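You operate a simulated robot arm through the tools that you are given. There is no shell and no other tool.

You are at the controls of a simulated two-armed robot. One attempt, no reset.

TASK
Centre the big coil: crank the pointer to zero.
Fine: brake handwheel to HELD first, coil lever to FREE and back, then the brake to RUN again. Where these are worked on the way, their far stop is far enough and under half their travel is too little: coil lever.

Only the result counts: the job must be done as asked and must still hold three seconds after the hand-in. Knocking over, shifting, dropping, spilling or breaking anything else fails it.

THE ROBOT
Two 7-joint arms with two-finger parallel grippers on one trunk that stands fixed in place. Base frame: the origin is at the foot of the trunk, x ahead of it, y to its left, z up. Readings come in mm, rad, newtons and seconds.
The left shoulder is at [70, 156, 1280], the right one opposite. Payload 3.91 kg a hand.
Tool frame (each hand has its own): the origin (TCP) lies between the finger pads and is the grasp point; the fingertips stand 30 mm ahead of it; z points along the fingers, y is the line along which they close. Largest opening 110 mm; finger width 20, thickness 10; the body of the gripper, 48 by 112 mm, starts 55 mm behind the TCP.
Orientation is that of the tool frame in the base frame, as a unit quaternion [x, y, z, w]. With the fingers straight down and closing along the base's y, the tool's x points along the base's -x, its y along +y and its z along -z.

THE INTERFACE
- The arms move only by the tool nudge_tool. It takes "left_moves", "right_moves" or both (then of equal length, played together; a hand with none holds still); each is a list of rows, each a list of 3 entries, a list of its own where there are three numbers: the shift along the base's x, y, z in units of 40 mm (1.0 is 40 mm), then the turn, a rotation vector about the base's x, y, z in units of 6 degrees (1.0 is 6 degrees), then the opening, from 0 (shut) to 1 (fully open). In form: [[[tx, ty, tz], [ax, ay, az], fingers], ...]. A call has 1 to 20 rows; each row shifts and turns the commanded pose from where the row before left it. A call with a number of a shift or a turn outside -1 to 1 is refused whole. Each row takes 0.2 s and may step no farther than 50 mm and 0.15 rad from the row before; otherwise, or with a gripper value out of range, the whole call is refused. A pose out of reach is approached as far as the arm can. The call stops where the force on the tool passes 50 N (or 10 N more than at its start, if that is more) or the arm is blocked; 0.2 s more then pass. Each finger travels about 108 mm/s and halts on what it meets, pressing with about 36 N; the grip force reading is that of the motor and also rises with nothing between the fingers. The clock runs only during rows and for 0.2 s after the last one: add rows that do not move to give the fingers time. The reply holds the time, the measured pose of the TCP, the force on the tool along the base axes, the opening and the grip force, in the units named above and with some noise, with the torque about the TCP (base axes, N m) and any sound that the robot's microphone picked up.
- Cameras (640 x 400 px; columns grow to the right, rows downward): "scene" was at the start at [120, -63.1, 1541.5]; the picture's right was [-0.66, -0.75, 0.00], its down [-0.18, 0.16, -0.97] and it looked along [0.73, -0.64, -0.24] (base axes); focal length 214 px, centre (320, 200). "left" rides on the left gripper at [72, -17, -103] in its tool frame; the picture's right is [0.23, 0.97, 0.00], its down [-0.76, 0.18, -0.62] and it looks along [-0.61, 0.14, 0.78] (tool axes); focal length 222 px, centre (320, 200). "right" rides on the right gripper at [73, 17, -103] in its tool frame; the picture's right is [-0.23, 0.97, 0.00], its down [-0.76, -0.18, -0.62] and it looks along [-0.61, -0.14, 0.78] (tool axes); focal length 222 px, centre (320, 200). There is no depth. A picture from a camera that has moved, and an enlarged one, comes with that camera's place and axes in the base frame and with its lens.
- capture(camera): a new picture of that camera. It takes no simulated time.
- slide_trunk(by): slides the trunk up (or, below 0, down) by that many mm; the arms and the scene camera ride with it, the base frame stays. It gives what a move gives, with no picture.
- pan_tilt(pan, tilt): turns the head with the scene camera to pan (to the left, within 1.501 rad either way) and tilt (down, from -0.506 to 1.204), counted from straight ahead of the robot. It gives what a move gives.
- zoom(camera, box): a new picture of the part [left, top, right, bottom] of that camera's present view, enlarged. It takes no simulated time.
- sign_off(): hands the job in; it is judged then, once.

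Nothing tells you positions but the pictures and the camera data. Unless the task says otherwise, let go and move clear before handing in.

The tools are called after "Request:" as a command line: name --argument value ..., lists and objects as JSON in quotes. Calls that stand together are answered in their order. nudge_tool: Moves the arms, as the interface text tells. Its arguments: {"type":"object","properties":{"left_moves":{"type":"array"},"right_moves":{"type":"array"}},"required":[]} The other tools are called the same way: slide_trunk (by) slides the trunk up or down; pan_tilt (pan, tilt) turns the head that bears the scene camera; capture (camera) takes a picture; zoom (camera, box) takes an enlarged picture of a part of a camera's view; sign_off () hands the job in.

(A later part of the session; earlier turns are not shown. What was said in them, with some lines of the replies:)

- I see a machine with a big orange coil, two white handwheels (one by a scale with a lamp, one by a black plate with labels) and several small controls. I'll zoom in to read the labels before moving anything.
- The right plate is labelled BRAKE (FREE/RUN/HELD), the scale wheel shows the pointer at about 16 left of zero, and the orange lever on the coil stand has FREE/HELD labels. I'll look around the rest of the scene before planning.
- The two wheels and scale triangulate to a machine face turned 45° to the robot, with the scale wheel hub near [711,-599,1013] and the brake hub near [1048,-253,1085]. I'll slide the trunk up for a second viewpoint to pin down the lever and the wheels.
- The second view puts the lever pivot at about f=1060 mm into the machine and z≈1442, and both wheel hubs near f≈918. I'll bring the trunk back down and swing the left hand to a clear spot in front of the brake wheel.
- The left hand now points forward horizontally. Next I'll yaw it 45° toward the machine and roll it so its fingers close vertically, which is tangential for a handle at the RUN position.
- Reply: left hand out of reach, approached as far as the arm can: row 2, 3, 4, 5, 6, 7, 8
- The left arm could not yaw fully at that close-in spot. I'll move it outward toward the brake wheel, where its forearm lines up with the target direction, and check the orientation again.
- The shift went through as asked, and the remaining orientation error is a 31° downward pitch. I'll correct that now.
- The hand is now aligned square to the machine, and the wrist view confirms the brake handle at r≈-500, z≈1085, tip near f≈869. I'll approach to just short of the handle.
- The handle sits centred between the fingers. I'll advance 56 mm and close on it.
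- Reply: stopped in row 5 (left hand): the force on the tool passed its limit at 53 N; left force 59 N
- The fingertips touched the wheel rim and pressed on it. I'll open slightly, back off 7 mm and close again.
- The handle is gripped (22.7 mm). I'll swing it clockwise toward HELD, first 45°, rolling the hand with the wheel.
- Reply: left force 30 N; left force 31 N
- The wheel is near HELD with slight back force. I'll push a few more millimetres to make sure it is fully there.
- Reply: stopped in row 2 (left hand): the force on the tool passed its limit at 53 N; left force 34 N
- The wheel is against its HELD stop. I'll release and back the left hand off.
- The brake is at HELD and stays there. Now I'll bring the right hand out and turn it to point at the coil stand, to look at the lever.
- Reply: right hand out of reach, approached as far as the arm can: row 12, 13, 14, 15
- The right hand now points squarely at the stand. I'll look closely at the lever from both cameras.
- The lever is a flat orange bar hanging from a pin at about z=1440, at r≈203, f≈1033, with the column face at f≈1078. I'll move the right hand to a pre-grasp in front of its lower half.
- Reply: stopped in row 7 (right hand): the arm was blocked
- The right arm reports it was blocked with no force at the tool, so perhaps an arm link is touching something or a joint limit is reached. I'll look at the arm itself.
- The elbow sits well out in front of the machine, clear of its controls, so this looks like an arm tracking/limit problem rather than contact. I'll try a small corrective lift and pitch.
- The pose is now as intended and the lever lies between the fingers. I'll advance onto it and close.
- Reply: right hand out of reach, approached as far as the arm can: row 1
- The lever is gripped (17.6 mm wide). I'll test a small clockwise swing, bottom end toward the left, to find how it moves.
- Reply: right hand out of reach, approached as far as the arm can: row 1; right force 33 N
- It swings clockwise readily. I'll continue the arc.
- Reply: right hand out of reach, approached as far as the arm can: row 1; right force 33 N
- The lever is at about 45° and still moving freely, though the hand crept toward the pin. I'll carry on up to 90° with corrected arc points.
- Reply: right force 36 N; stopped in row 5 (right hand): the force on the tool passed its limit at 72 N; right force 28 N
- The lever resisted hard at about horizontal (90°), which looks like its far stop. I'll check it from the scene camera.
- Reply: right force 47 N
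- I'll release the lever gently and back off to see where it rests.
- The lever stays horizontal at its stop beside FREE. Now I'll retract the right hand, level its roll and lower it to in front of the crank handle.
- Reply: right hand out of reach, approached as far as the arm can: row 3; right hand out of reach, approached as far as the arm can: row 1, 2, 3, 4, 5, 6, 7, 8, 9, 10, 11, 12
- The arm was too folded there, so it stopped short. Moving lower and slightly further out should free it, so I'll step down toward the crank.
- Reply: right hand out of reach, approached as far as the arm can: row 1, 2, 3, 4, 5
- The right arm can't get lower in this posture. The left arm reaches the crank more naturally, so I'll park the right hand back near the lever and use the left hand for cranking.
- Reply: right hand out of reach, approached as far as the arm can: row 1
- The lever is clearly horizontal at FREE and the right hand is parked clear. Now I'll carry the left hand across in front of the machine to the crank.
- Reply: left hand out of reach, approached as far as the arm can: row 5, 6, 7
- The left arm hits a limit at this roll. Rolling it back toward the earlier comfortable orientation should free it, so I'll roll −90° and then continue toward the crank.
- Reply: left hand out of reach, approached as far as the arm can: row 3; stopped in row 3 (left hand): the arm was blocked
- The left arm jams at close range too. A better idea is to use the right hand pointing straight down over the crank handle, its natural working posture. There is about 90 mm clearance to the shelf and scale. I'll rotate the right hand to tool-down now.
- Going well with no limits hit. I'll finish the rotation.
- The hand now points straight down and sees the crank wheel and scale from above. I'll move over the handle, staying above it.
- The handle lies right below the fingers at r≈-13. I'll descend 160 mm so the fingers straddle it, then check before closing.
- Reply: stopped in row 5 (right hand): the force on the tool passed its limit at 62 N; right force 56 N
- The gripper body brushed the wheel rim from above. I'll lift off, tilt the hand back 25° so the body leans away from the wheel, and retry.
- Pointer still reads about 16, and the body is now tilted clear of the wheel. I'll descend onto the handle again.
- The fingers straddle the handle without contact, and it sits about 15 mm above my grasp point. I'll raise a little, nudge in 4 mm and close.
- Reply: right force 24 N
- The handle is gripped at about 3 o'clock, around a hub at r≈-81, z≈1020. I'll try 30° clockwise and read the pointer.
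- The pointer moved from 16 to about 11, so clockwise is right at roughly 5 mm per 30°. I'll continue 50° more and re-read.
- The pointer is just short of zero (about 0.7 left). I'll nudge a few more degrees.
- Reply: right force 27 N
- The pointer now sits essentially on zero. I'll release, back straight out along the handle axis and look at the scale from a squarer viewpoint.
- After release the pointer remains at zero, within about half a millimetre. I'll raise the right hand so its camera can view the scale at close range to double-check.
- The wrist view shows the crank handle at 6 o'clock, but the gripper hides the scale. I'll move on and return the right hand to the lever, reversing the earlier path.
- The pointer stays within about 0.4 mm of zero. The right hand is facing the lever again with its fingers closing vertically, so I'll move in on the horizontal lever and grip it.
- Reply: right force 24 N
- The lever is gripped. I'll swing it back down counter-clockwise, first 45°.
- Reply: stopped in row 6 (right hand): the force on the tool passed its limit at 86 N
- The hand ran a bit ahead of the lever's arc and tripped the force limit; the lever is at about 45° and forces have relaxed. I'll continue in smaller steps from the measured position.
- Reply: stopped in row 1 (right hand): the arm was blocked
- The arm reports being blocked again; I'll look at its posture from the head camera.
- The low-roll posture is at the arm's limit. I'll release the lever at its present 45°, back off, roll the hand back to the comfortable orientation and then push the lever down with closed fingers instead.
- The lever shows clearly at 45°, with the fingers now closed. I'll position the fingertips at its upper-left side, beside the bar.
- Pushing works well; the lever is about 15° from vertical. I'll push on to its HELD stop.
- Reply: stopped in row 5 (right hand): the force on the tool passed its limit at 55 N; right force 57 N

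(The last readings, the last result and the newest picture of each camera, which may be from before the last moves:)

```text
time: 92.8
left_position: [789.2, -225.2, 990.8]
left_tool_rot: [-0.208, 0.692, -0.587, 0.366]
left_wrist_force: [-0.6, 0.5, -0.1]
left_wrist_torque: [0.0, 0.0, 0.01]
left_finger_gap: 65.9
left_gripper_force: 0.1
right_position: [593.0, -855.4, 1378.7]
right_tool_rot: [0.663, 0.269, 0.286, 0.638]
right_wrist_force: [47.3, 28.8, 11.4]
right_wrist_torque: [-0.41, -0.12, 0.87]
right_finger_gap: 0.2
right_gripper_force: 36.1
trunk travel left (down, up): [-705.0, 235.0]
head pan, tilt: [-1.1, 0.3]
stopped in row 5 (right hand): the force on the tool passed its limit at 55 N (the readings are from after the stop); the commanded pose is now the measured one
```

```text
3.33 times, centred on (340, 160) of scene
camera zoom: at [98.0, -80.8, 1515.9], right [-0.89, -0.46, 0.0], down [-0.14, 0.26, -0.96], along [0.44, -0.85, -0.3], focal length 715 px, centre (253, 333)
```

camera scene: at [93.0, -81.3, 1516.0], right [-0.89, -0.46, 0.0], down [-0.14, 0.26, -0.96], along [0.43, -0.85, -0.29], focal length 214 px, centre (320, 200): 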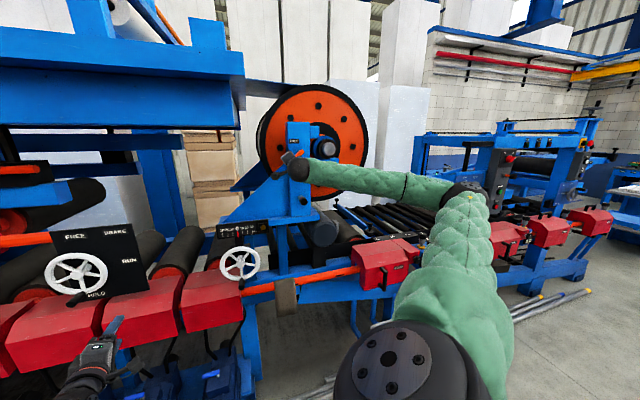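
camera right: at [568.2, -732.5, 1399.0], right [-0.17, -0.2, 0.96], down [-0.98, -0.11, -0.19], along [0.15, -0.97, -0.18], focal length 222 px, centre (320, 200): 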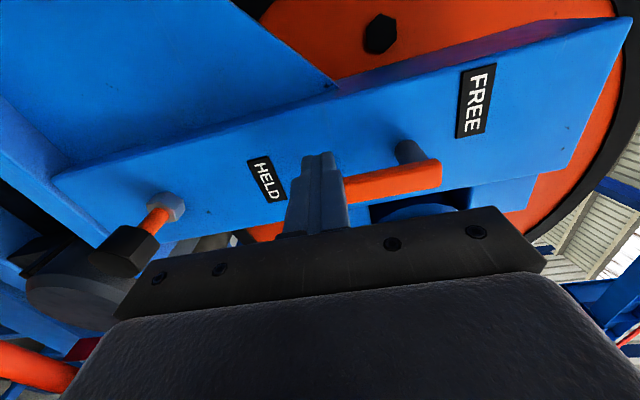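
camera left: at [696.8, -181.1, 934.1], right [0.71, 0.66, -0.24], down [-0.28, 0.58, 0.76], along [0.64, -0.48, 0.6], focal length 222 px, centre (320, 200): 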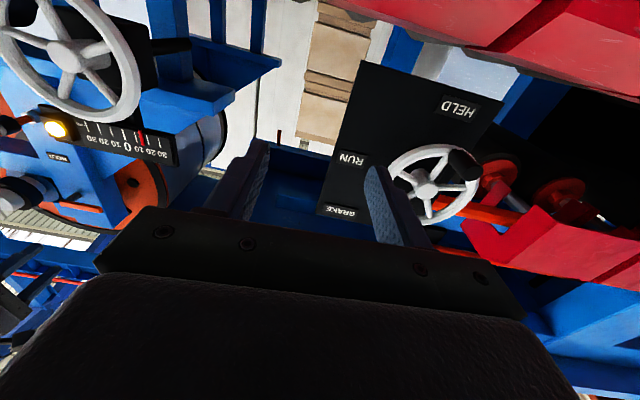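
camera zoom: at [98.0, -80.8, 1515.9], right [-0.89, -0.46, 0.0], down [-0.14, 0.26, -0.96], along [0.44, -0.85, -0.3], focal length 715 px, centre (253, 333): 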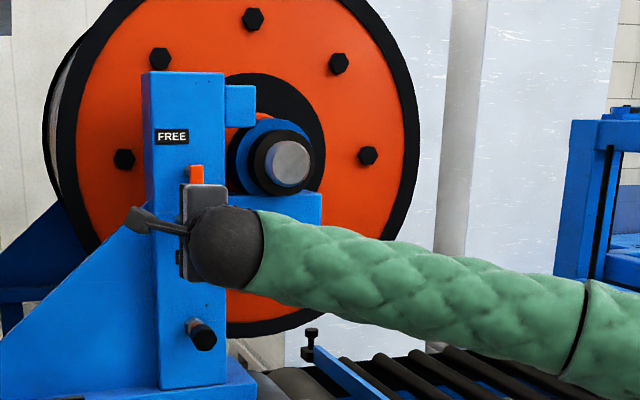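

The lever hit its HELD stop. I'll ease off to the left, then back the hand straight out.

Request:
nudge_tool --right_moves '[[[0.25, 0.25, 0.03], [0, 0, 0], 0], [[0.1, 0.1, 0.02], [0, 0, 0], 0], [[-0.7, 0.7, 0], [0, 0, 0], 0], [[-0.7, 0.7, 0], [0, 0, 0], 0], [[-0.7, 0.7, 0], [0, 0, 0], 0], [[-0.7, 0.7, 0], [0, 0, 0], 0]]'

Request:
capture --camera "right"

Request:
pan_tilt --pan -0.8 --tilt 0.5

Request:
capture --camera "scene"

```text
time: 94.2
left_position: [784.5, -226.3, 992.0]
left_tool_rot: [-0.207, 0.691, -0.588, 0.367]
left_wrist_force: [-0.3, 0.9, 0.1]
left_wrist_torque: [-0.04, 0.01, 0.02]
left_finger_gap: 66.0
left_gripper_force: 0.0
right_position: [486.7, -734.9, 1381.4]
right_tool_rot: [0.664, 0.265, 0.283, 0.639]
right_wrist_force: [0.1, -0.8, 0.5]
right_wrist_torque: [0.0, -0.01, -0.03]
right_finger_gap: 0.1
right_gripper_force: 36.0
trunk travel left (down, up): [-705.0, 235.0]
head pan, tilt: [-1.1, 0.3]
```

```text
taken
camera right: at [464.4, -612.1, 1401.9], right [-0.17, -0.2, 0.96], down [-0.98, -0.1, -0.19], along [0.13, -0.97, -0.18], focal length 222 px, centre (320, 200)
```

right: 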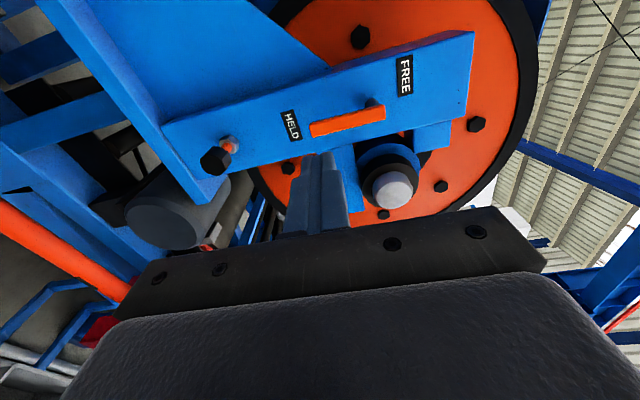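

```text
time: 95.0
left_position: [784.5, -227.5, 991.6]
left_tool_rot: [-0.208, 0.691, -0.587, 0.367]
left_wrist_force: [0.5, 0.3, -0.1]
left_wrist_torque: [0.01, 0.0, -0.03]
left_finger_gap: 65.7
left_gripper_force: 0.0
right_position: [488.9, -738.0, 1380.0]
right_tool_rot: [0.665, 0.264, 0.282, 0.638]
right_wrist_force: [0.5, 0.6, -0.1]
right_wrist_torque: [0.02, 0.04, 0.01]
right_finger_gap: 0.1
right_gripper_force: 35.7
trunk travel left (down, up): [-705.0, 235.0]
head pan, tilt: [-0.799, 0.499]
```

```text
taken
camera scene: at [113.2, -66.9, 1497.6], right [-0.72, -0.7, 0.0], down [-0.33, 0.34, -0.88], along [0.61, -0.63, -0.48], focal length 214 px, centre (320, 200)
```

scene: 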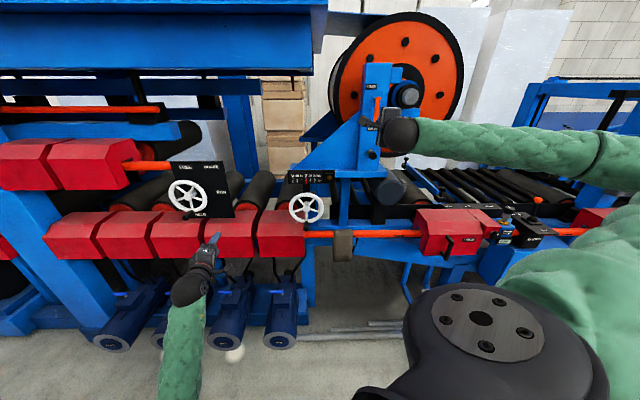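

Request:
zoom --camera "scene" --box '[280, 160, 344, 200]'

Request:
zoom --camera "scene" --box '[150, 150, 250, 230]'

```text
10.00 times, centred on (312, 180) of scene
camera zoom: at [113.2, -66.9, 1497.6], right [-0.72, -0.7, 0.0], down [-0.33, 0.34, -0.88], along [0.61, -0.63, -0.48], focal length 2145 px, centre (400, 400)
```

zoom: 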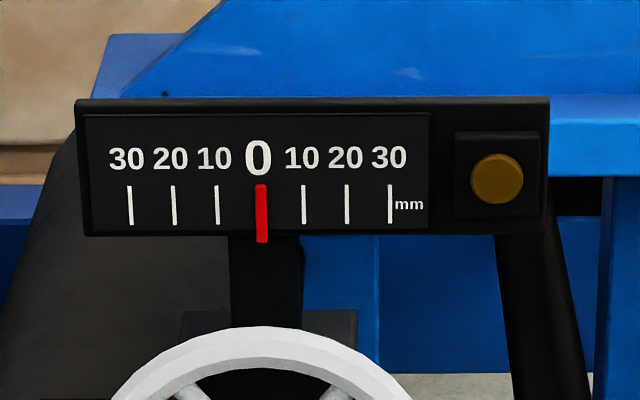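

```text
5.00 times, centred on (200, 190) of scene
camera zoom: at [113.2, -66.9, 1497.6], right [-0.72, -0.7, 0.0], down [-0.33, 0.34, -0.88], along [0.61, -0.63, -0.48], focal length 1072 px, centre (920, 250)
```

zoom: 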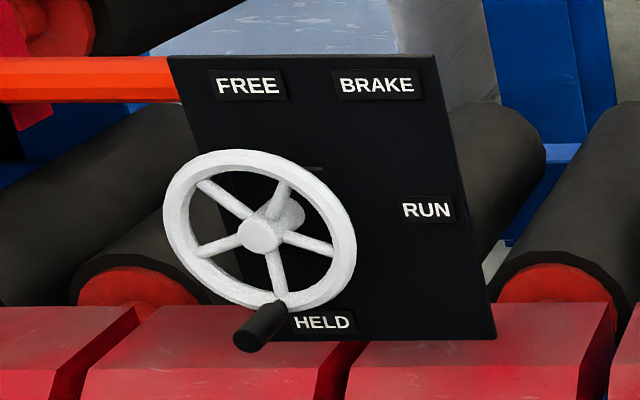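

The lamp has gone out, the pointer reads zero and the lever is at HELD. Now the left hand goes back to the brake wheel: first sideways, then rolling to the orientation it had at HELD.

Request:
nudge_tool --left_moves '[[[0.775, 0.73, 0.15], [0, 0, 0], 0.45], [[0.775, 0.73, 0.15], [0, 0, 0], 0.45], [[0.775, 0.73, 0.15], [0, 0, 0], 0.45], [[0.775, 0.73, 0.15], [0, 0, 0], 0.45]]'

Request:
nudge_tool --left_moves '[[[0, 0, 0], [0.886, -0.874, -0.08], 0.45], [[0, 0, 0], [0.886, -0.874, -0.08], 0.45], [[0, 0, 0], [0.886, -0.874, -0.08], 0.45], [[0, 0, 0], [0.886, -0.874, -0.08], 0.45], [[0, 0, 0], [0.886, -0.874, -0.08], 0.45], [[0, 0, 0], [0.886, -0.874, -0.08], 0.45], [[0, 0, 0], [0.886, -0.874, -0.08], 0.45], [[0, 0, 0], [0.886, -0.874, -0.08], 0.45], [[0, 0, 0], [0.886, -0.874, -0.08], 0.45], [[0, 0, 0], [0.886, -0.874, -0.08], 0.45]]'

Request:
capture --camera "left"

```text
time: 96.0
left_position: [910.5, -110.2, 1018.4]
left_tool_rot: [-0.208, 0.691, -0.588, 0.366]
left_wrist_force: [0.1, -0.5, 0.0]
left_wrist_torque: [-0.05, -0.03, 0.01]
left_finger_gap: 49.6
left_gripper_force: 0.0
right_position: [487.6, -736.5, 1378.7]
right_tool_rot: [0.664, 0.263, 0.284, 0.639]
right_wrist_force: [0.1, -0.3, 0.1]
right_wrist_torque: [0.01, -0.01, 0.02]
right_finger_gap: 0.1
right_gripper_force: 35.5
trunk travel left (down, up): [-705.0, 235.0]
head pan, tilt: [-0.799, 0.499]
```

```text
time: 98.2
left_position: [908.7, -111.0, 1017.1]
left_tool_rot: [0.272, 0.654, -0.27, 0.652]
left_wrist_force: [0.0, -0.5, 0.2]
left_wrist_torque: [0.02, 0.05, -0.02]
left_finger_gap: 49.3
left_gripper_force: 0.1
right_position: [487.1, -737.3, 1378.6]
right_tool_rot: [0.665, 0.263, 0.283, 0.639]
right_wrist_force: [0.3, 0.4, -0.2]
right_wrist_torque: [0.03, -0.01, -0.01]
right_finger_gap: 0.0
right_gripper_force: 36.3
trunk travel left (down, up): [-705.0, 235.0]
head pan, tilt: [-0.799, 0.499]
```

```text
taken
camera left: at [824.4, -49.3, 944.7], right [0.69, 0.69, -0.23], down [-0.31, 0.56, 0.76], along [0.65, -0.45, 0.6], focal length 222 px, centre (320, 200)
```

left: 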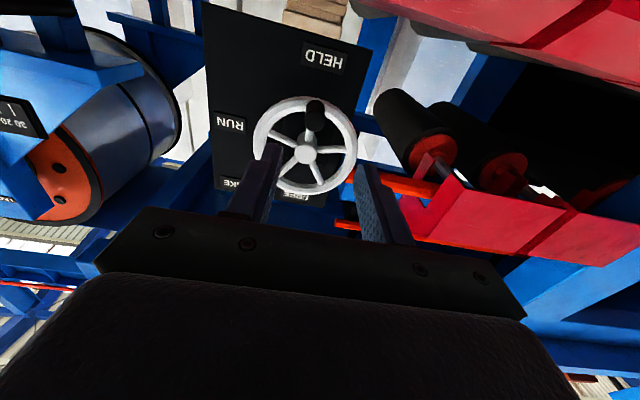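

Orientation is right and the handle is ahead. I'll advance 145 mm and grip it.

Request:
nudge_tool --left_moves '[[[0.63, -0.65, -0.005], [0, 0, 0], 0.45], [[0.63, -0.65, -0.005], [0, 0, 0], 0.45], [[0.63, -0.65, -0.005], [0, 0, 0], 0.45], [[0.6, -0.62, -0.005], [0, 0, 0], 0.45], [[0, 0, 0], [0, 0, 0], 0.45]]'

Request:
capture --camera "left"

```text
time: 99.4
left_position: [1008.2, -212.9, 1015.9]
left_tool_rot: [0.271, 0.654, -0.27, 0.652]
left_wrist_force: [-0.3, 0.2, 0.4]
left_wrist_torque: [0.01, -0.02, 0.01]
left_finger_gap: 49.6
left_gripper_force: 0.1
right_position: [487.6, -737.2, 1379.1]
right_tool_rot: [0.665, 0.264, 0.283, 0.639]
right_wrist_force: [0.5, 0.4, -0.1]
right_wrist_torque: [-0.02, 0.02, 0.0]
right_finger_gap: 0.0
right_gripper_force: 36.5
trunk travel left (down, up): [-705.0, 235.0]
head pan, tilt: [-0.799, 0.499]
```

```text
taken
camera left: at [923.7, -151.5, 943.4], right [0.69, 0.69, -0.23], down [-0.31, 0.57, 0.76], along [0.65, -0.45, 0.6], focal length 222 px, centre (320, 200)
```

left: 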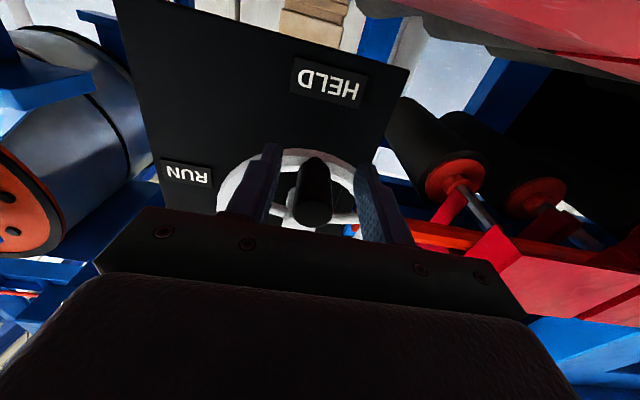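

Request:
nudge_tool --left_moves '[[[0, 0, 0], [0, 0, 0], 0.2], [[0, 0, 0], [0, 0, 0], 0], [[0, 0, 0], [0, 0, 0], 0], [[0, 0, 0], [0, 0, 0], 0], [[-0.157, -0.157, 0.0145], [-0.884, 0.884, 0], 0], [[-0.1542, -0.1542, 0.0434], [-0.884, 0.884, 0], 0], [[-0.1489, -0.1489, 0.0715], [-0.884, 0.884, 0], 0], [[-0.1411, -0.1411, 0.0983], [-0.884, 0.884, 0], 0], [[-0.1308, -0.1308, 0.1235], [-0.884, 0.884, 0], 0], [[-0.1183, -0.1183, 0.1466], [-0.884, 0.884, 0], 0]]'

Request:
capture --camera "left"

```text
time: 101.6
left_position: [975.4, -247.4, 1031.6]
left_tool_rot: [0.0, 0.709, -0.5, 0.497]
left_wrist_force: [-15.5, -0.6, -21.6]
left_wrist_torque: [-0.79, -0.5, -0.05]
left_finger_gap: 22.5
left_gripper_force: 45.3
right_position: [488.9, -738.5, 1377.9]
right_tool_rot: [0.666, 0.263, 0.282, 0.639]
right_wrist_force: [-0.1, 0.9, 0.2]
right_wrist_torque: [0.01, -0.04, -0.02]
right_finger_gap: 0.0
right_gripper_force: 36.3
trunk travel left (down, up): [-705.0, 235.0]
head pan, tilt: [-0.799, 0.499]
```

```text
taken
camera left: at [857.8, -218.7, 993.3], right [0.37, 0.37, -0.85], down [0.03, 0.91, 0.41], along [0.93, -0.18, 0.32], focal length 222 px, centre (320, 200)
```

left: 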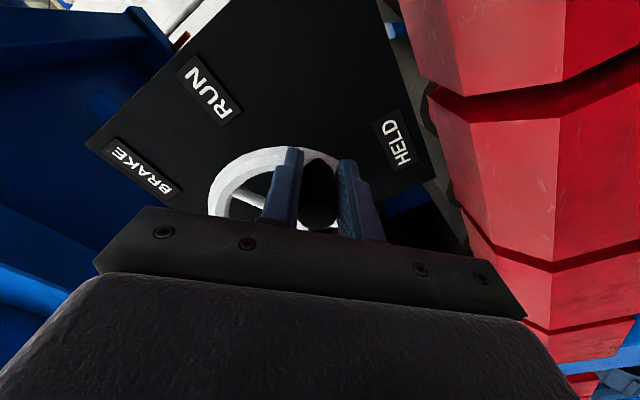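

It's halfway. Continuing to RUN.

Request:
nudge_tool --left_moves '[[[-0.1037, -0.1037, 0.1673], [-0.884, 0.884, 0], 0], [[-0.0873, -0.0873, 0.1849], [-0.884, 0.884, 0], 0], [[-0.0695, -0.0695, 0.1995], [-0.884, 0.884, 0], 0], [[-0.0506, -0.0506, 0.2105], [-0.884, 0.884, 0], 0], [[-0.0307, -0.0307, 0.2181], [-0.884, 0.884, 0], 0], [[-0.0103, -0.0103, 0.2219], [-0.884, 0.884, 0], 0], [[0, 0, 0], [0, 0, 0], 0]]'

Request:
capture --camera "left"

Request:
zoom --camera "scene" --box '[150, 150, 250, 230]'

```text
time: 103.2
left_position: [958.1, -264.1, 1086.4]
left_tool_rot: [0.269, -0.654, 0.654, -0.269]
left_wrist_force: [-13.2, -25.0, -0.6]
left_wrist_torque: [-0.4, -0.37, -0.66]
left_finger_gap: 23.1
left_gripper_force: 44.7
right_position: [486.3, -739.9, 1377.9]
right_tool_rot: [0.666, 0.263, 0.284, 0.638]
right_wrist_force: [0.9, 0.2, -0.6]
right_wrist_torque: [-0.05, 0.01, 0.0]
right_finger_gap: 0.0
right_gripper_force: 36.1
trunk travel left (down, up): [-705.0, 235.0]
head pan, tilt: [-0.799, 0.499]
```

```text
taken
camera left: at [835.5, -242.0, 1103.2], right [-0.16, -0.16, -0.97], down [0.1, 0.98, -0.18], along [0.98, -0.13, -0.14], focal length 222 px, centre (320, 200)
```

left: 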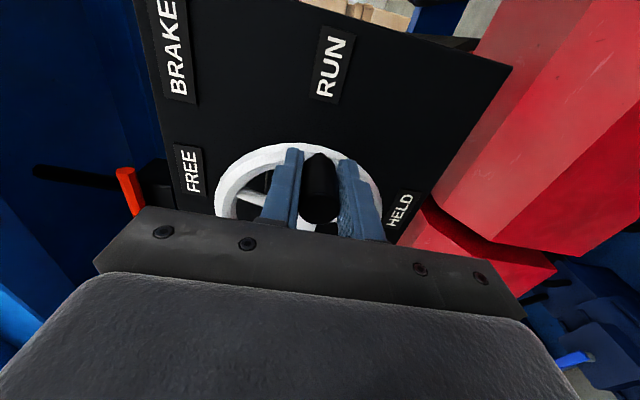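

```text
5.00 times, centred on (200, 190) of scene
camera zoom: at [111.9, -69.6, 1497.7], right [-0.72, -0.7, 0.0], down [-0.33, 0.35, -0.88], along [0.61, -0.63, -0.48], focal length 1072 px, centre (920, 250)
```

zoom: 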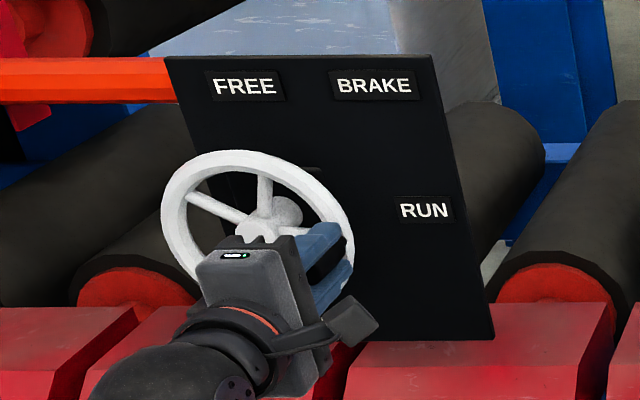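

The handle is at RUN, about 2–3 mm past its original spot. I'll ease it back that small amount, release and back away.

Request:
nudge_tool --left_moves '[[[0, 0, -0.06], [0, 0, 0], 0], [[0, 0, 0], [0, 0, 0], 0], [[0, 0, 0], [0, 0, 0], 0]]'

Request:
nudge_tool --left_moves '[[[0, 0, 0], [0, 0, 0], 0.3], [[0, 0, 0], [0, 0, 0], 0.45], [[0, 0, 0], [0, 0, 0], 0.45], [[-0.5, 0.5, 0], [0, 0, 0], 0.45], [[-0.7, 0.7, 0], [0, 0, 0], 0.45], [[-0.7, 0.7, 0], [0, 0, 0], 0.45], [[-0.7, 0.7, 0], [0, 0, 0], 0.45], [[-0.4, 0.8, 0], [0, 0, 0], 0.45]]'

Request:
zoom --camera "scene" --box '[150, 150, 250, 230]'

Request:
zoom --camera "left" --box '[220, 0, 460, 200]'

Request:
zoom --camera "scene" --box '[280, 160, 344, 200]'

```text
time: 104.0
left_position: [962.0, -262.6, 1080.6]
left_tool_rot: [-0.27, 0.654, -0.653, 0.269]
left_wrist_force: [-5.9, -21.6, -4.8]
left_wrist_torque: [-0.4, -0.28, 0.33]
left_finger_gap: 22.7
left_gripper_force: 45.1
right_position: [488.8, -739.8, 1378.0]
right_tool_rot: [0.666, 0.262, 0.283, 0.639]
right_wrist_force: [1.0, -0.1, 0.0]
right_wrist_torque: [0.0, 0.02, -0.03]
right_finger_gap: 0.1
right_gripper_force: 35.7
trunk travel left (down, up): [-705.0, 235.0]
head pan, tilt: [-0.799, 0.499]
```

```text
time: 105.8
left_position: [839.2, -123.7, 1082.8]
left_tool_rot: [0.27, -0.653, 0.654, -0.27]
left_wrist_force: [-0.8, -0.3, 0.1]
left_wrist_torque: [-0.02, 0.0, 0.0]
left_finger_gap: 49.6
left_gripper_force: 0.0
right_position: [487.9, -737.1, 1379.6]
right_tool_rot: [0.665, 0.263, 0.283, 0.64]
right_wrist_force: [0.8, 0.6, 0.1]
right_wrist_torque: [0.04, 0.03, 0.0]
right_finger_gap: 0.2
right_gripper_force: 36.3
trunk travel left (down, up): [-705.0, 235.0]
head pan, tilt: [-0.799, 0.499]
```

```text
5.00 times, centred on (200, 190) of scene
camera zoom: at [113.3, -65.4, 1497.6], right [-0.72, -0.7, 0.0], down [-0.33, 0.34, -0.88], along [0.61, -0.63, -0.48], focal length 1072 px, centre (920, 250)
```

zoom: 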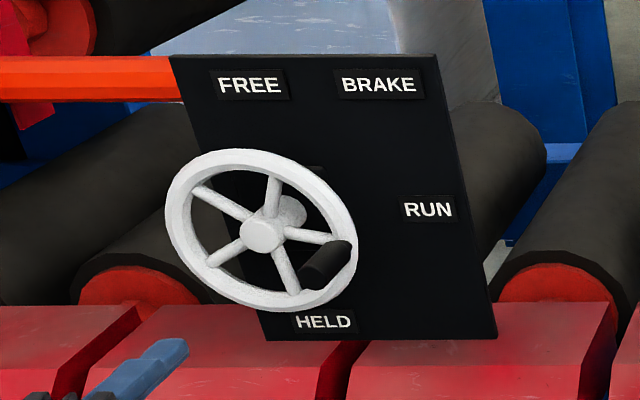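

```text
2.00 times, centred on (340, 100) of left
camera zoom: at [715.7, -101.8, 1099.2], right [-0.16, -0.16, -0.97], down [0.1, 0.98, -0.18], along [0.98, -0.13, -0.14], focal length 444 px, centre (280, 400)
```

zoom: 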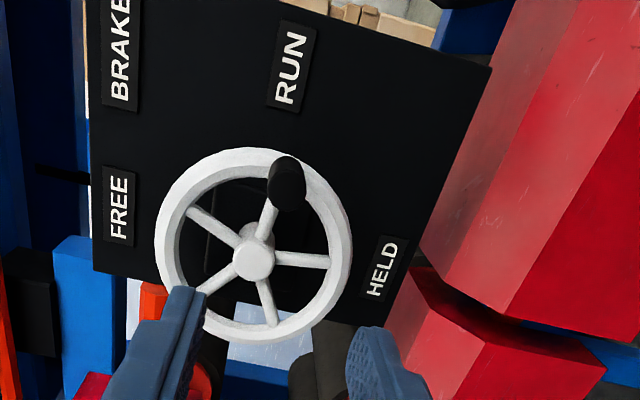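

```text
10.00 times, centred on (312, 180) of scene
camera zoom: at [113.3, -65.4, 1497.6], right [-0.72, -0.7, 0.0], down [-0.33, 0.34, -0.88], along [0.61, -0.63, -0.48], focal length 2145 px, centre (400, 400)
```

zoom: 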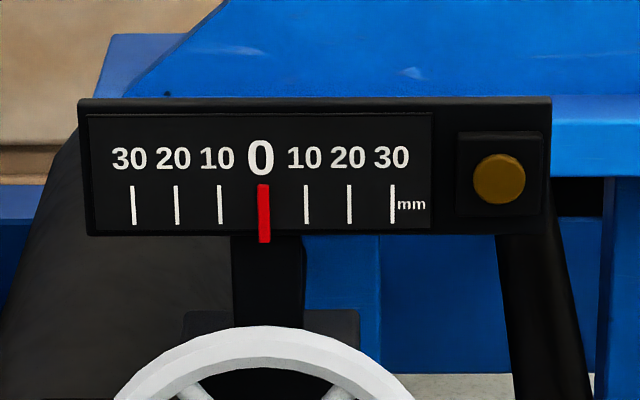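

The pointer is still at zero and the lamp is off. The brake handle looks 2–4° below its original RUN angle, so I'll re-grip it at the original height to tidy that up.

Request:
nudge_tool --left_moves '[[[0.615, -0.679, 0.0135], [0, 0, 0], 0.45], [[0.615, -0.679, 0.0135], [0, 0, 0], 0.45], [[0.615, -0.679, 0.0135], [0, 0, 0], 0.45], [[0.615, -0.679, 0.0135], [0, 0, 0], 0.45], [[0.615, -0.679, 0.0135], [0, 0, 0], 0.45], [[0, 0, 0], [0, 0, 0], 0.45]]'

Request:
capture --camera "left"

```text
time: 107.2
left_position: [965.1, -262.5, 1086.0]
left_tool_rot: [-0.27, 0.653, -0.653, 0.27]
left_wrist_force: [-0.3, -0.1, 0.2]
left_wrist_torque: [0.0, 0.0, 0.02]
left_finger_gap: 49.8
left_gripper_force: 0.0
right_position: [487.2, -737.5, 1380.1]
right_tool_rot: [0.665, 0.262, 0.284, 0.639]
right_wrist_force: [0.5, -1.0, 0.9]
right_wrist_torque: [-0.01, -0.03, 0.01]
right_finger_gap: 0.0
right_gripper_force: 36.3
trunk travel left (down, up): [-705.0, 235.0]
head pan, tilt: [-0.799, 0.499]
```

```text
taken
camera left: at [841.4, -239.7, 1102.7], right [-0.16, -0.16, -0.97], down [0.1, 0.98, -0.18], along [0.98, -0.13, -0.14], focal length 222 px, centre (320, 200)
```

left: 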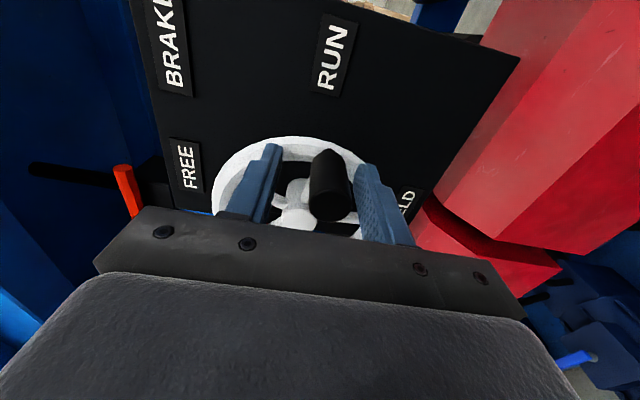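

The handle sits about 5 mm low relative to the hand, as suspected. Closing will centre it.

Request:
nudge_tool --left_moves '[[[0, 0, 0], [0, 0, 0], 0.2], [[0, 0, 0], [0, 0, 0], 0], [[0, 0, 0], [0, 0, 0], 0], [[0, 0, 0], [0, 0, 0], 0], [[0, 0, 0], [0, 0, 0], 0]]'

Request:
capture --camera "left"

```text
time: 108.4
left_position: [965.4, -263.4, 1083.8]
left_tool_rot: [-0.269, 0.654, -0.654, 0.268]
left_wrist_force: [-2.6, -3.1, -6.2]
left_wrist_torque: [-0.34, 0.07, -0.17]
left_finger_gap: 22.5
left_gripper_force: 44.6
right_position: [488.1, -738.1, 1377.4]
right_tool_rot: [0.666, 0.264, 0.283, 0.638]
right_wrist_force: [-0.5, -0.4, 0.1]
right_wrist_torque: [0.02, 0.02, 0.0]
right_finger_gap: 0.0
right_gripper_force: 35.7
trunk travel left (down, up): [-705.0, 235.0]
head pan, tilt: [-0.799, 0.499]
```

```text
taken
camera left: at [841.3, -241.0, 1101.8], right [-0.16, -0.16, -0.97], down [0.1, 0.98, -0.18], along [0.98, -0.13, -0.14], focal length 222 px, centre (320, 200)
```

left: 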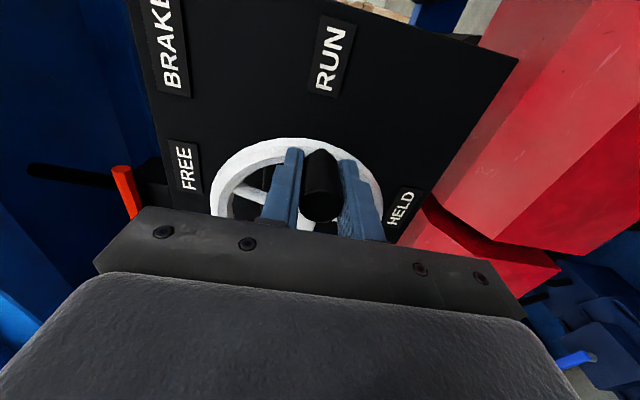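

This matches the original RUN grip pose almost exactly. I'll release and back both hands clear.

Request:
nudge_tool --left_moves '[[[0, 0, 0], [0, 0, 0], 0.3], [[0, 0, 0], [0, 0, 0], 0.45], [[0, 0, 0], [0, 0, 0], 0.45], [[-0.5, 0.5, 0], [0, 0, 0], 0.45], [[-0.7, 0.7, 0], [0, 0, 0], 0.45], [[-0.7, 0.7, 0], [0, 0, 0], 0.45], [[-0.7, 0.7, 0], [0, 0, 0], 0.45], [[-0.4, 0.8, 0], [0, 0, 0], 0.45]]'

Request:
zoom --camera "left" --box '[220, 0, 460, 200]'

Request:
capture --camera "scene"

Request:
zoom --camera "scene" --box '[340, 60, 420, 180]'

Request:
zoom --camera "scene" --box '[280, 160, 344, 200]'

Request:
zoom --camera "scene" --box '[150, 150, 250, 230]'

```text
time: 110.2
left_position: [844.0, -126.4, 1085.6]
left_tool_rot: [0.269, -0.653, 0.654, -0.27]
left_wrist_force: [0.8, -0.3, 0.1]
left_wrist_torque: [0.01, 0.04, 0.03]
left_finger_gap: 49.6
left_gripper_force: 0.0
right_position: [487.4, -736.3, 1380.6]
right_tool_rot: [0.666, 0.264, 0.282, 0.639]
right_wrist_force: [0.1, -1.6, -0.1]
right_wrist_torque: [0.0, 0.0, -0.01]
right_finger_gap: 0.0
right_gripper_force: 36.4
trunk travel left (down, up): [-705.0, 235.0]
head pan, tilt: [-0.799, 0.499]
```

```text
2.00 times, centred on (340, 100) of left
camera zoom: at [720.5, -103.9, 1101.7], right [-0.16, -0.16, -0.97], down [0.1, 0.98, -0.18], along [0.98, -0.13, -0.14], focal length 444 px, centre (280, 400)
```

zoom: 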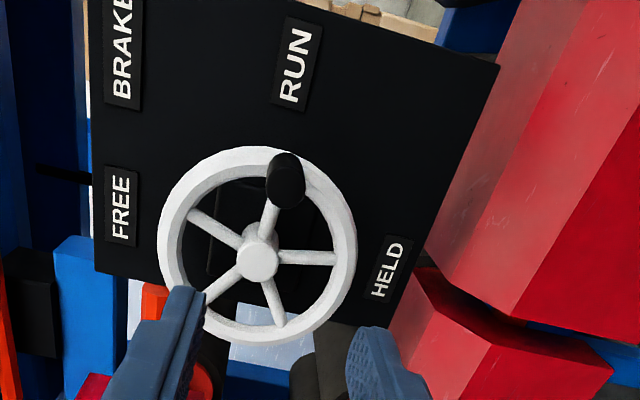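

```text
taken
camera scene: at [113.2, -65.6, 1497.7], right [-0.72, -0.7, 0.0], down [-0.33, 0.34, -0.88], along [0.61, -0.63, -0.48], focal length 214 px, centre (320, 200)
```

scene: 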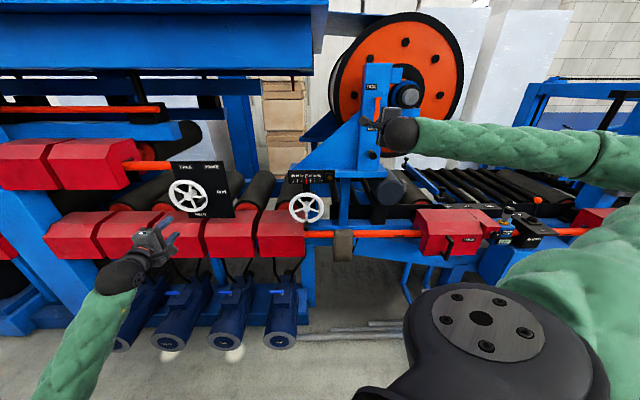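

```text
3.33 times, centred on (380, 120) of scene
camera zoom: at [113.2, -65.6, 1497.7], right [-0.72, -0.7, 0.0], down [-0.33, 0.34, -0.88], along [0.61, -0.63, -0.48], focal length 715 px, centre (120, 467)
```

zoom: 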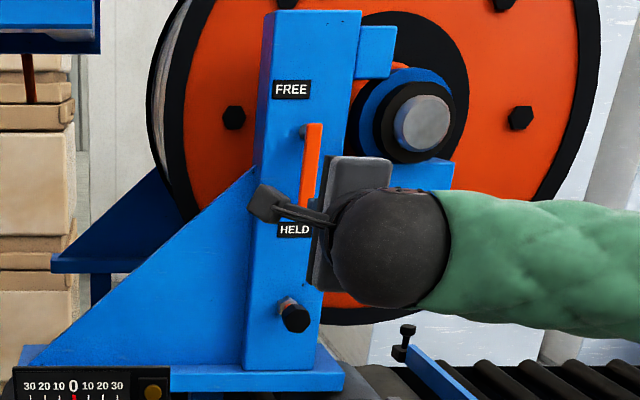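

```text
10.00 times, centred on (312, 180) of scene
camera zoom: at [113.2, -65.6, 1497.7], right [-0.72, -0.7, 0.0], down [-0.33, 0.34, -0.88], along [0.61, -0.63, -0.48], focal length 2145 px, centre (400, 400)
```

zoom: 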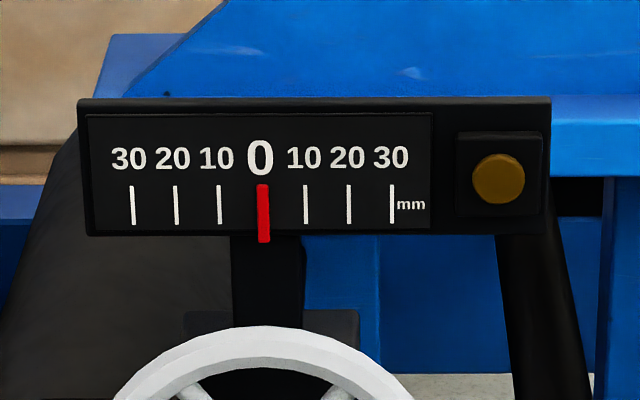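

```text
5.00 times, centred on (200, 190) of scene
camera zoom: at [113.2, -65.6, 1497.7], right [-0.72, -0.7, 0.0], down [-0.33, 0.34, -0.88], along [0.61, -0.63, -0.48], focal length 1072 px, centre (920, 250)
```

zoom: 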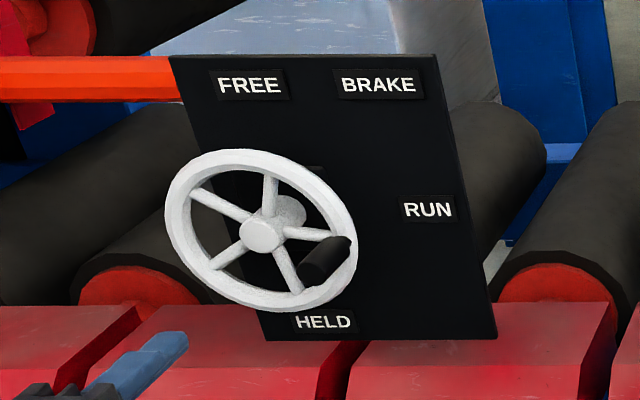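

Comparing images at matching camera poses, my very first grip had pulled the handle about 5 mm below its true RUN position. I'll re-grip once more and set it slightly higher.

Request:
nudge_tool --left_moves '[[[0.5925, -0.666, 0.025], [0, 0, 0], 0.45], [[0.5925, -0.666, 0.025], [0, 0, 0], 0.45], [[0.5925, -0.666, 0.025], [0, 0, 0], 0.45], [[0.5925, -0.666, 0.025], [0, 0, 0], 0.45], [[0.5925, -0.666, 0.025], [0, 0, 0], 0.45], [[0, 0, 0], [0, 0, 0], 0.45], [[0, 0, 0], [0, 0, 0], 0.2], [[0, 0, 0], [0, 0, 0], 0], [[0, 0, 0], [0, 0, 0], 0], [[0, 0, 0], [0, 0, 0], 0]]'

Request:
capture --camera "left"

```text
time: 112.4
left_position: [962.2, -259.9, 1088.1]
left_tool_rot: [0.27, -0.653, 0.654, -0.27]
left_wrist_force: [-3.0, 1.0, -3.3]
left_wrist_torque: [-0.14, 0.09, -0.05]
left_finger_gap: 22.3
left_gripper_force: 44.7
right_position: [487.7, -737.1, 1378.8]
right_tool_rot: [0.666, 0.263, 0.283, 0.638]
right_wrist_force: [-0.5, -0.2, -0.9]
right_wrist_torque: [-0.03, 0.02, -0.02]
right_finger_gap: 0.0
right_gripper_force: 36.0
trunk travel left (down, up): [-705.0, 235.0]
head pan, tilt: [-0.799, 0.499]
```

```text
taken
camera left: at [838.6, -236.5, 1105.2], right [-0.16, -0.16, -0.97], down [0.1, 0.98, -0.18], along [0.98, -0.13, -0.14], focal length 222 px, centre (320, 200)
```

left: 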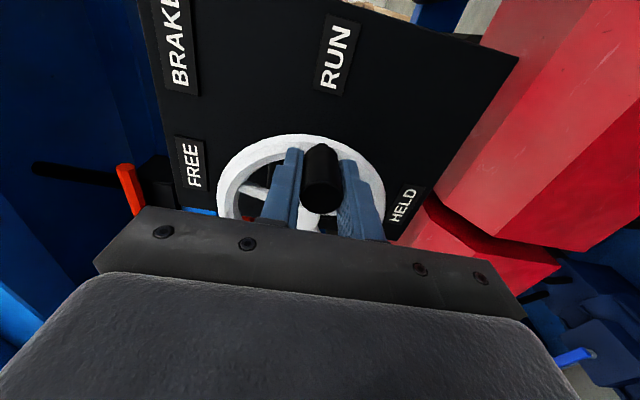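

The handle is now at z≈1088, matching the original. I'll release and back off straight.

Request:
nudge_tool --left_moves '[[[0, 0, 0], [0, 0, 0], 0.3], [[0, 0, 0], [0, 0, 0], 0.45], [[0, 0, 0], [0, 0, 0], 0.45], [[-0.3, 0.3, 0], [0, 0, 0], 0.45], [[-0.5, 0.5, 0], [0, 0, 0], 0.45], [[0, 0, 0], [0, 0, 0], 0.45]]'

Request:
capture --camera "left"

```text
time: 113.8
left_position: [930.1, -226.4, 1087.8]
left_tool_rot: [-0.269, 0.654, -0.654, 0.268]
left_wrist_force: [-0.1, 1.0, 0.2]
left_wrist_torque: [-0.02, 0.01, 0.02]
left_finger_gap: 49.6
left_gripper_force: 0.1
right_position: [488.2, -738.2, 1377.6]
right_tool_rot: [0.666, 0.262, 0.282, 0.639]
right_wrist_force: [0.2, -1.2, -0.5]
right_wrist_torque: [0.01, -0.02, 0.0]
right_finger_gap: 0.0
right_gripper_force: 35.7
trunk travel left (down, up): [-705.0, 235.0]
head pan, tilt: [-0.799, 0.499]
```

```text
taken
camera left: at [806.1, -203.0, 1104.7], right [-0.16, -0.16, -0.97], down [0.1, 0.98, -0.18], along [0.98, -0.13, -0.14], focal length 222 px, centre (320, 200)
```

left: 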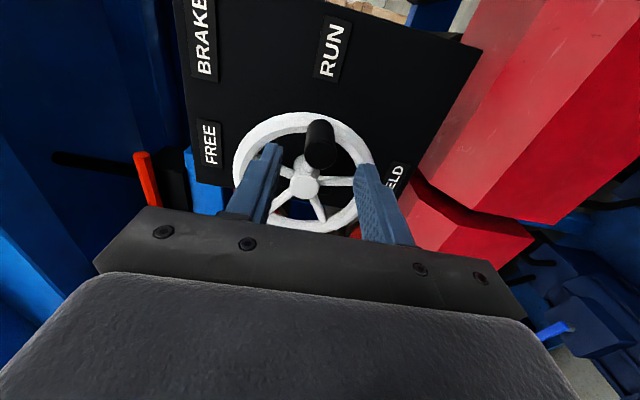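

The wheel now matches the original RUN picture. I'll pull the left hand well clear and do a final check.

Request:
nudge_tool --left_moves '[[[-0.7, 0.7, 0], [0, 0, 0], 0.45], [[-0.7, 0.7, 0], [0, 0, 0], 0.45], [[-0.7, 0.7, 0], [0, 0, 0], 0.45], [[0, 0, 0], [0, 0, 0], 0.45], [[0, 0, 0], [0, 0, 0], 0.45]]'

Request:
capture --camera "scene"

Request:
zoom --camera "scene" --box '[280, 160, 344, 200]'

Request:
zoom --camera "scene" --box '[150, 150, 250, 230]'

Request:
capture --camera "right"

```text
time: 115.0
left_position: [846.0, -139.1, 1087.1]
left_tool_rot: [0.269, -0.653, 0.654, -0.271]
left_wrist_force: [0.2, -0.1, -0.4]
left_wrist_torque: [0.0, -0.02, 0.0]
left_finger_gap: 49.3
left_gripper_force: 0.1
right_position: [486.4, -737.1, 1380.1]
right_tool_rot: [0.665, 0.263, 0.284, 0.639]
right_wrist_force: [0.6, 0.6, 0.7]
right_wrist_torque: [-0.02, -0.02, 0.03]
right_finger_gap: 0.0
right_gripper_force: 35.7
trunk travel left (down, up): [-705.0, 235.0]
head pan, tilt: [-0.799, 0.499]
```

```text
taken
camera scene: at [113.3, -66.2, 1497.6], right [-0.72, -0.7, 0.0], down [-0.33, 0.34, -0.88], along [0.61, -0.63, -0.48], focal length 214 px, centre (320, 200)
```

scene: 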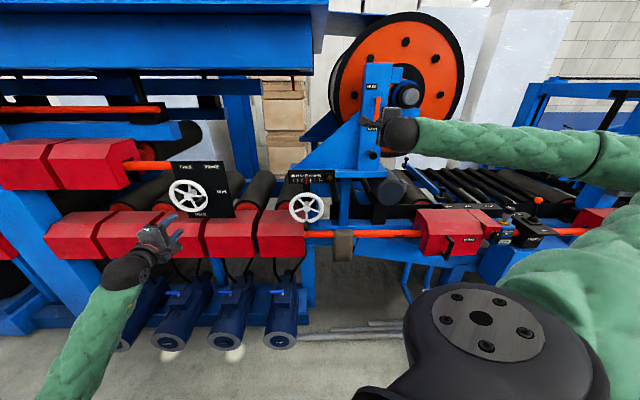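

```text
10.00 times, centred on (312, 180) of scene
camera zoom: at [113.3, -66.2, 1497.6], right [-0.72, -0.7, 0.0], down [-0.33, 0.34, -0.88], along [0.61, -0.63, -0.48], focal length 2145 px, centre (400, 400)
```

zoom: 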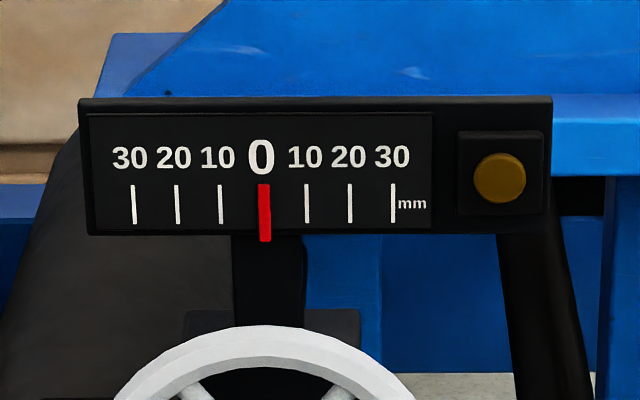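

```text
5.00 times, centred on (200, 190) of scene
camera zoom: at [113.3, -66.2, 1497.6], right [-0.72, -0.7, 0.0], down [-0.33, 0.34, -0.88], along [0.61, -0.63, -0.48], focal length 1072 px, centre (920, 250)
```

zoom: 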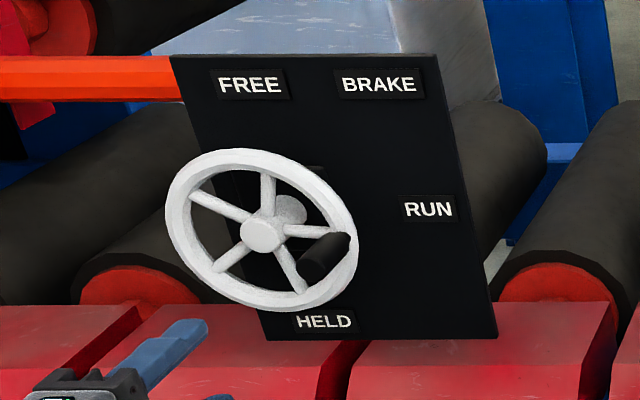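

```text
taken
camera right: at [465.5, -613.8, 1401.1], right [-0.17, -0.21, 0.96], down [-0.98, -0.1, -0.19], along [0.13, -0.97, -0.18], focal length 222 px, centre (320, 200)
```

right: 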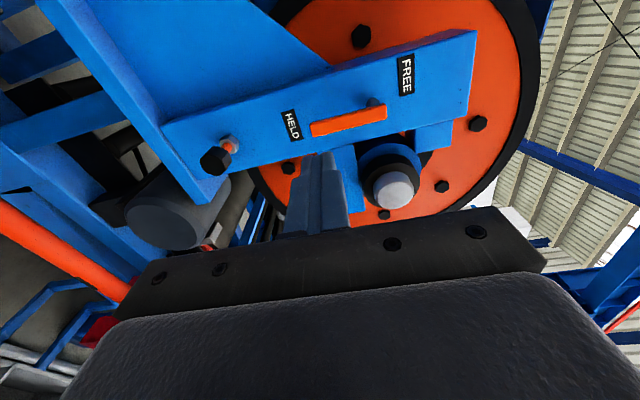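

Pointer is at zero with its lamp out, the coil lever is back at HELD, the brake wheel is at RUN, and both hands are clear of the machine. Handing in now.

Request:
sign_off

```text
The job is handed in.
```

The big coil is centred. The pointer reads zero to within about half a millimetre, and the lamp beside the scale has gone out.

I worked in the order you gave:
1. **Brake to HELD:** the handwheel was turned until it met its HELD stop.
2. **Coil lever to FREE:** the lever was swung about 90° to its far stop, and it stayed there.
3. **Crank:** the pointer came from about 16 left of zero to zero.
4. **Coil lever back to HELD:** it was pushed home until it met its stop.
5. **Brake to RUN:** the handwheel is back at RUN. I re-gripped it twice to bring the handle back to its original angle.

Two rough moments along the way:
- **Crank wheel:** the right gripper brushed the rim on its first approach. The pointer still read about 16 afterwards.
- **Coil lever:** on the return swing the force limit tripped at about 45°. I released the lever there and pushed it the rest of the way with closed fingers.

Nothing else looked moved or knocked in the final pictures. Both hands were clear of the machine when I handed in.
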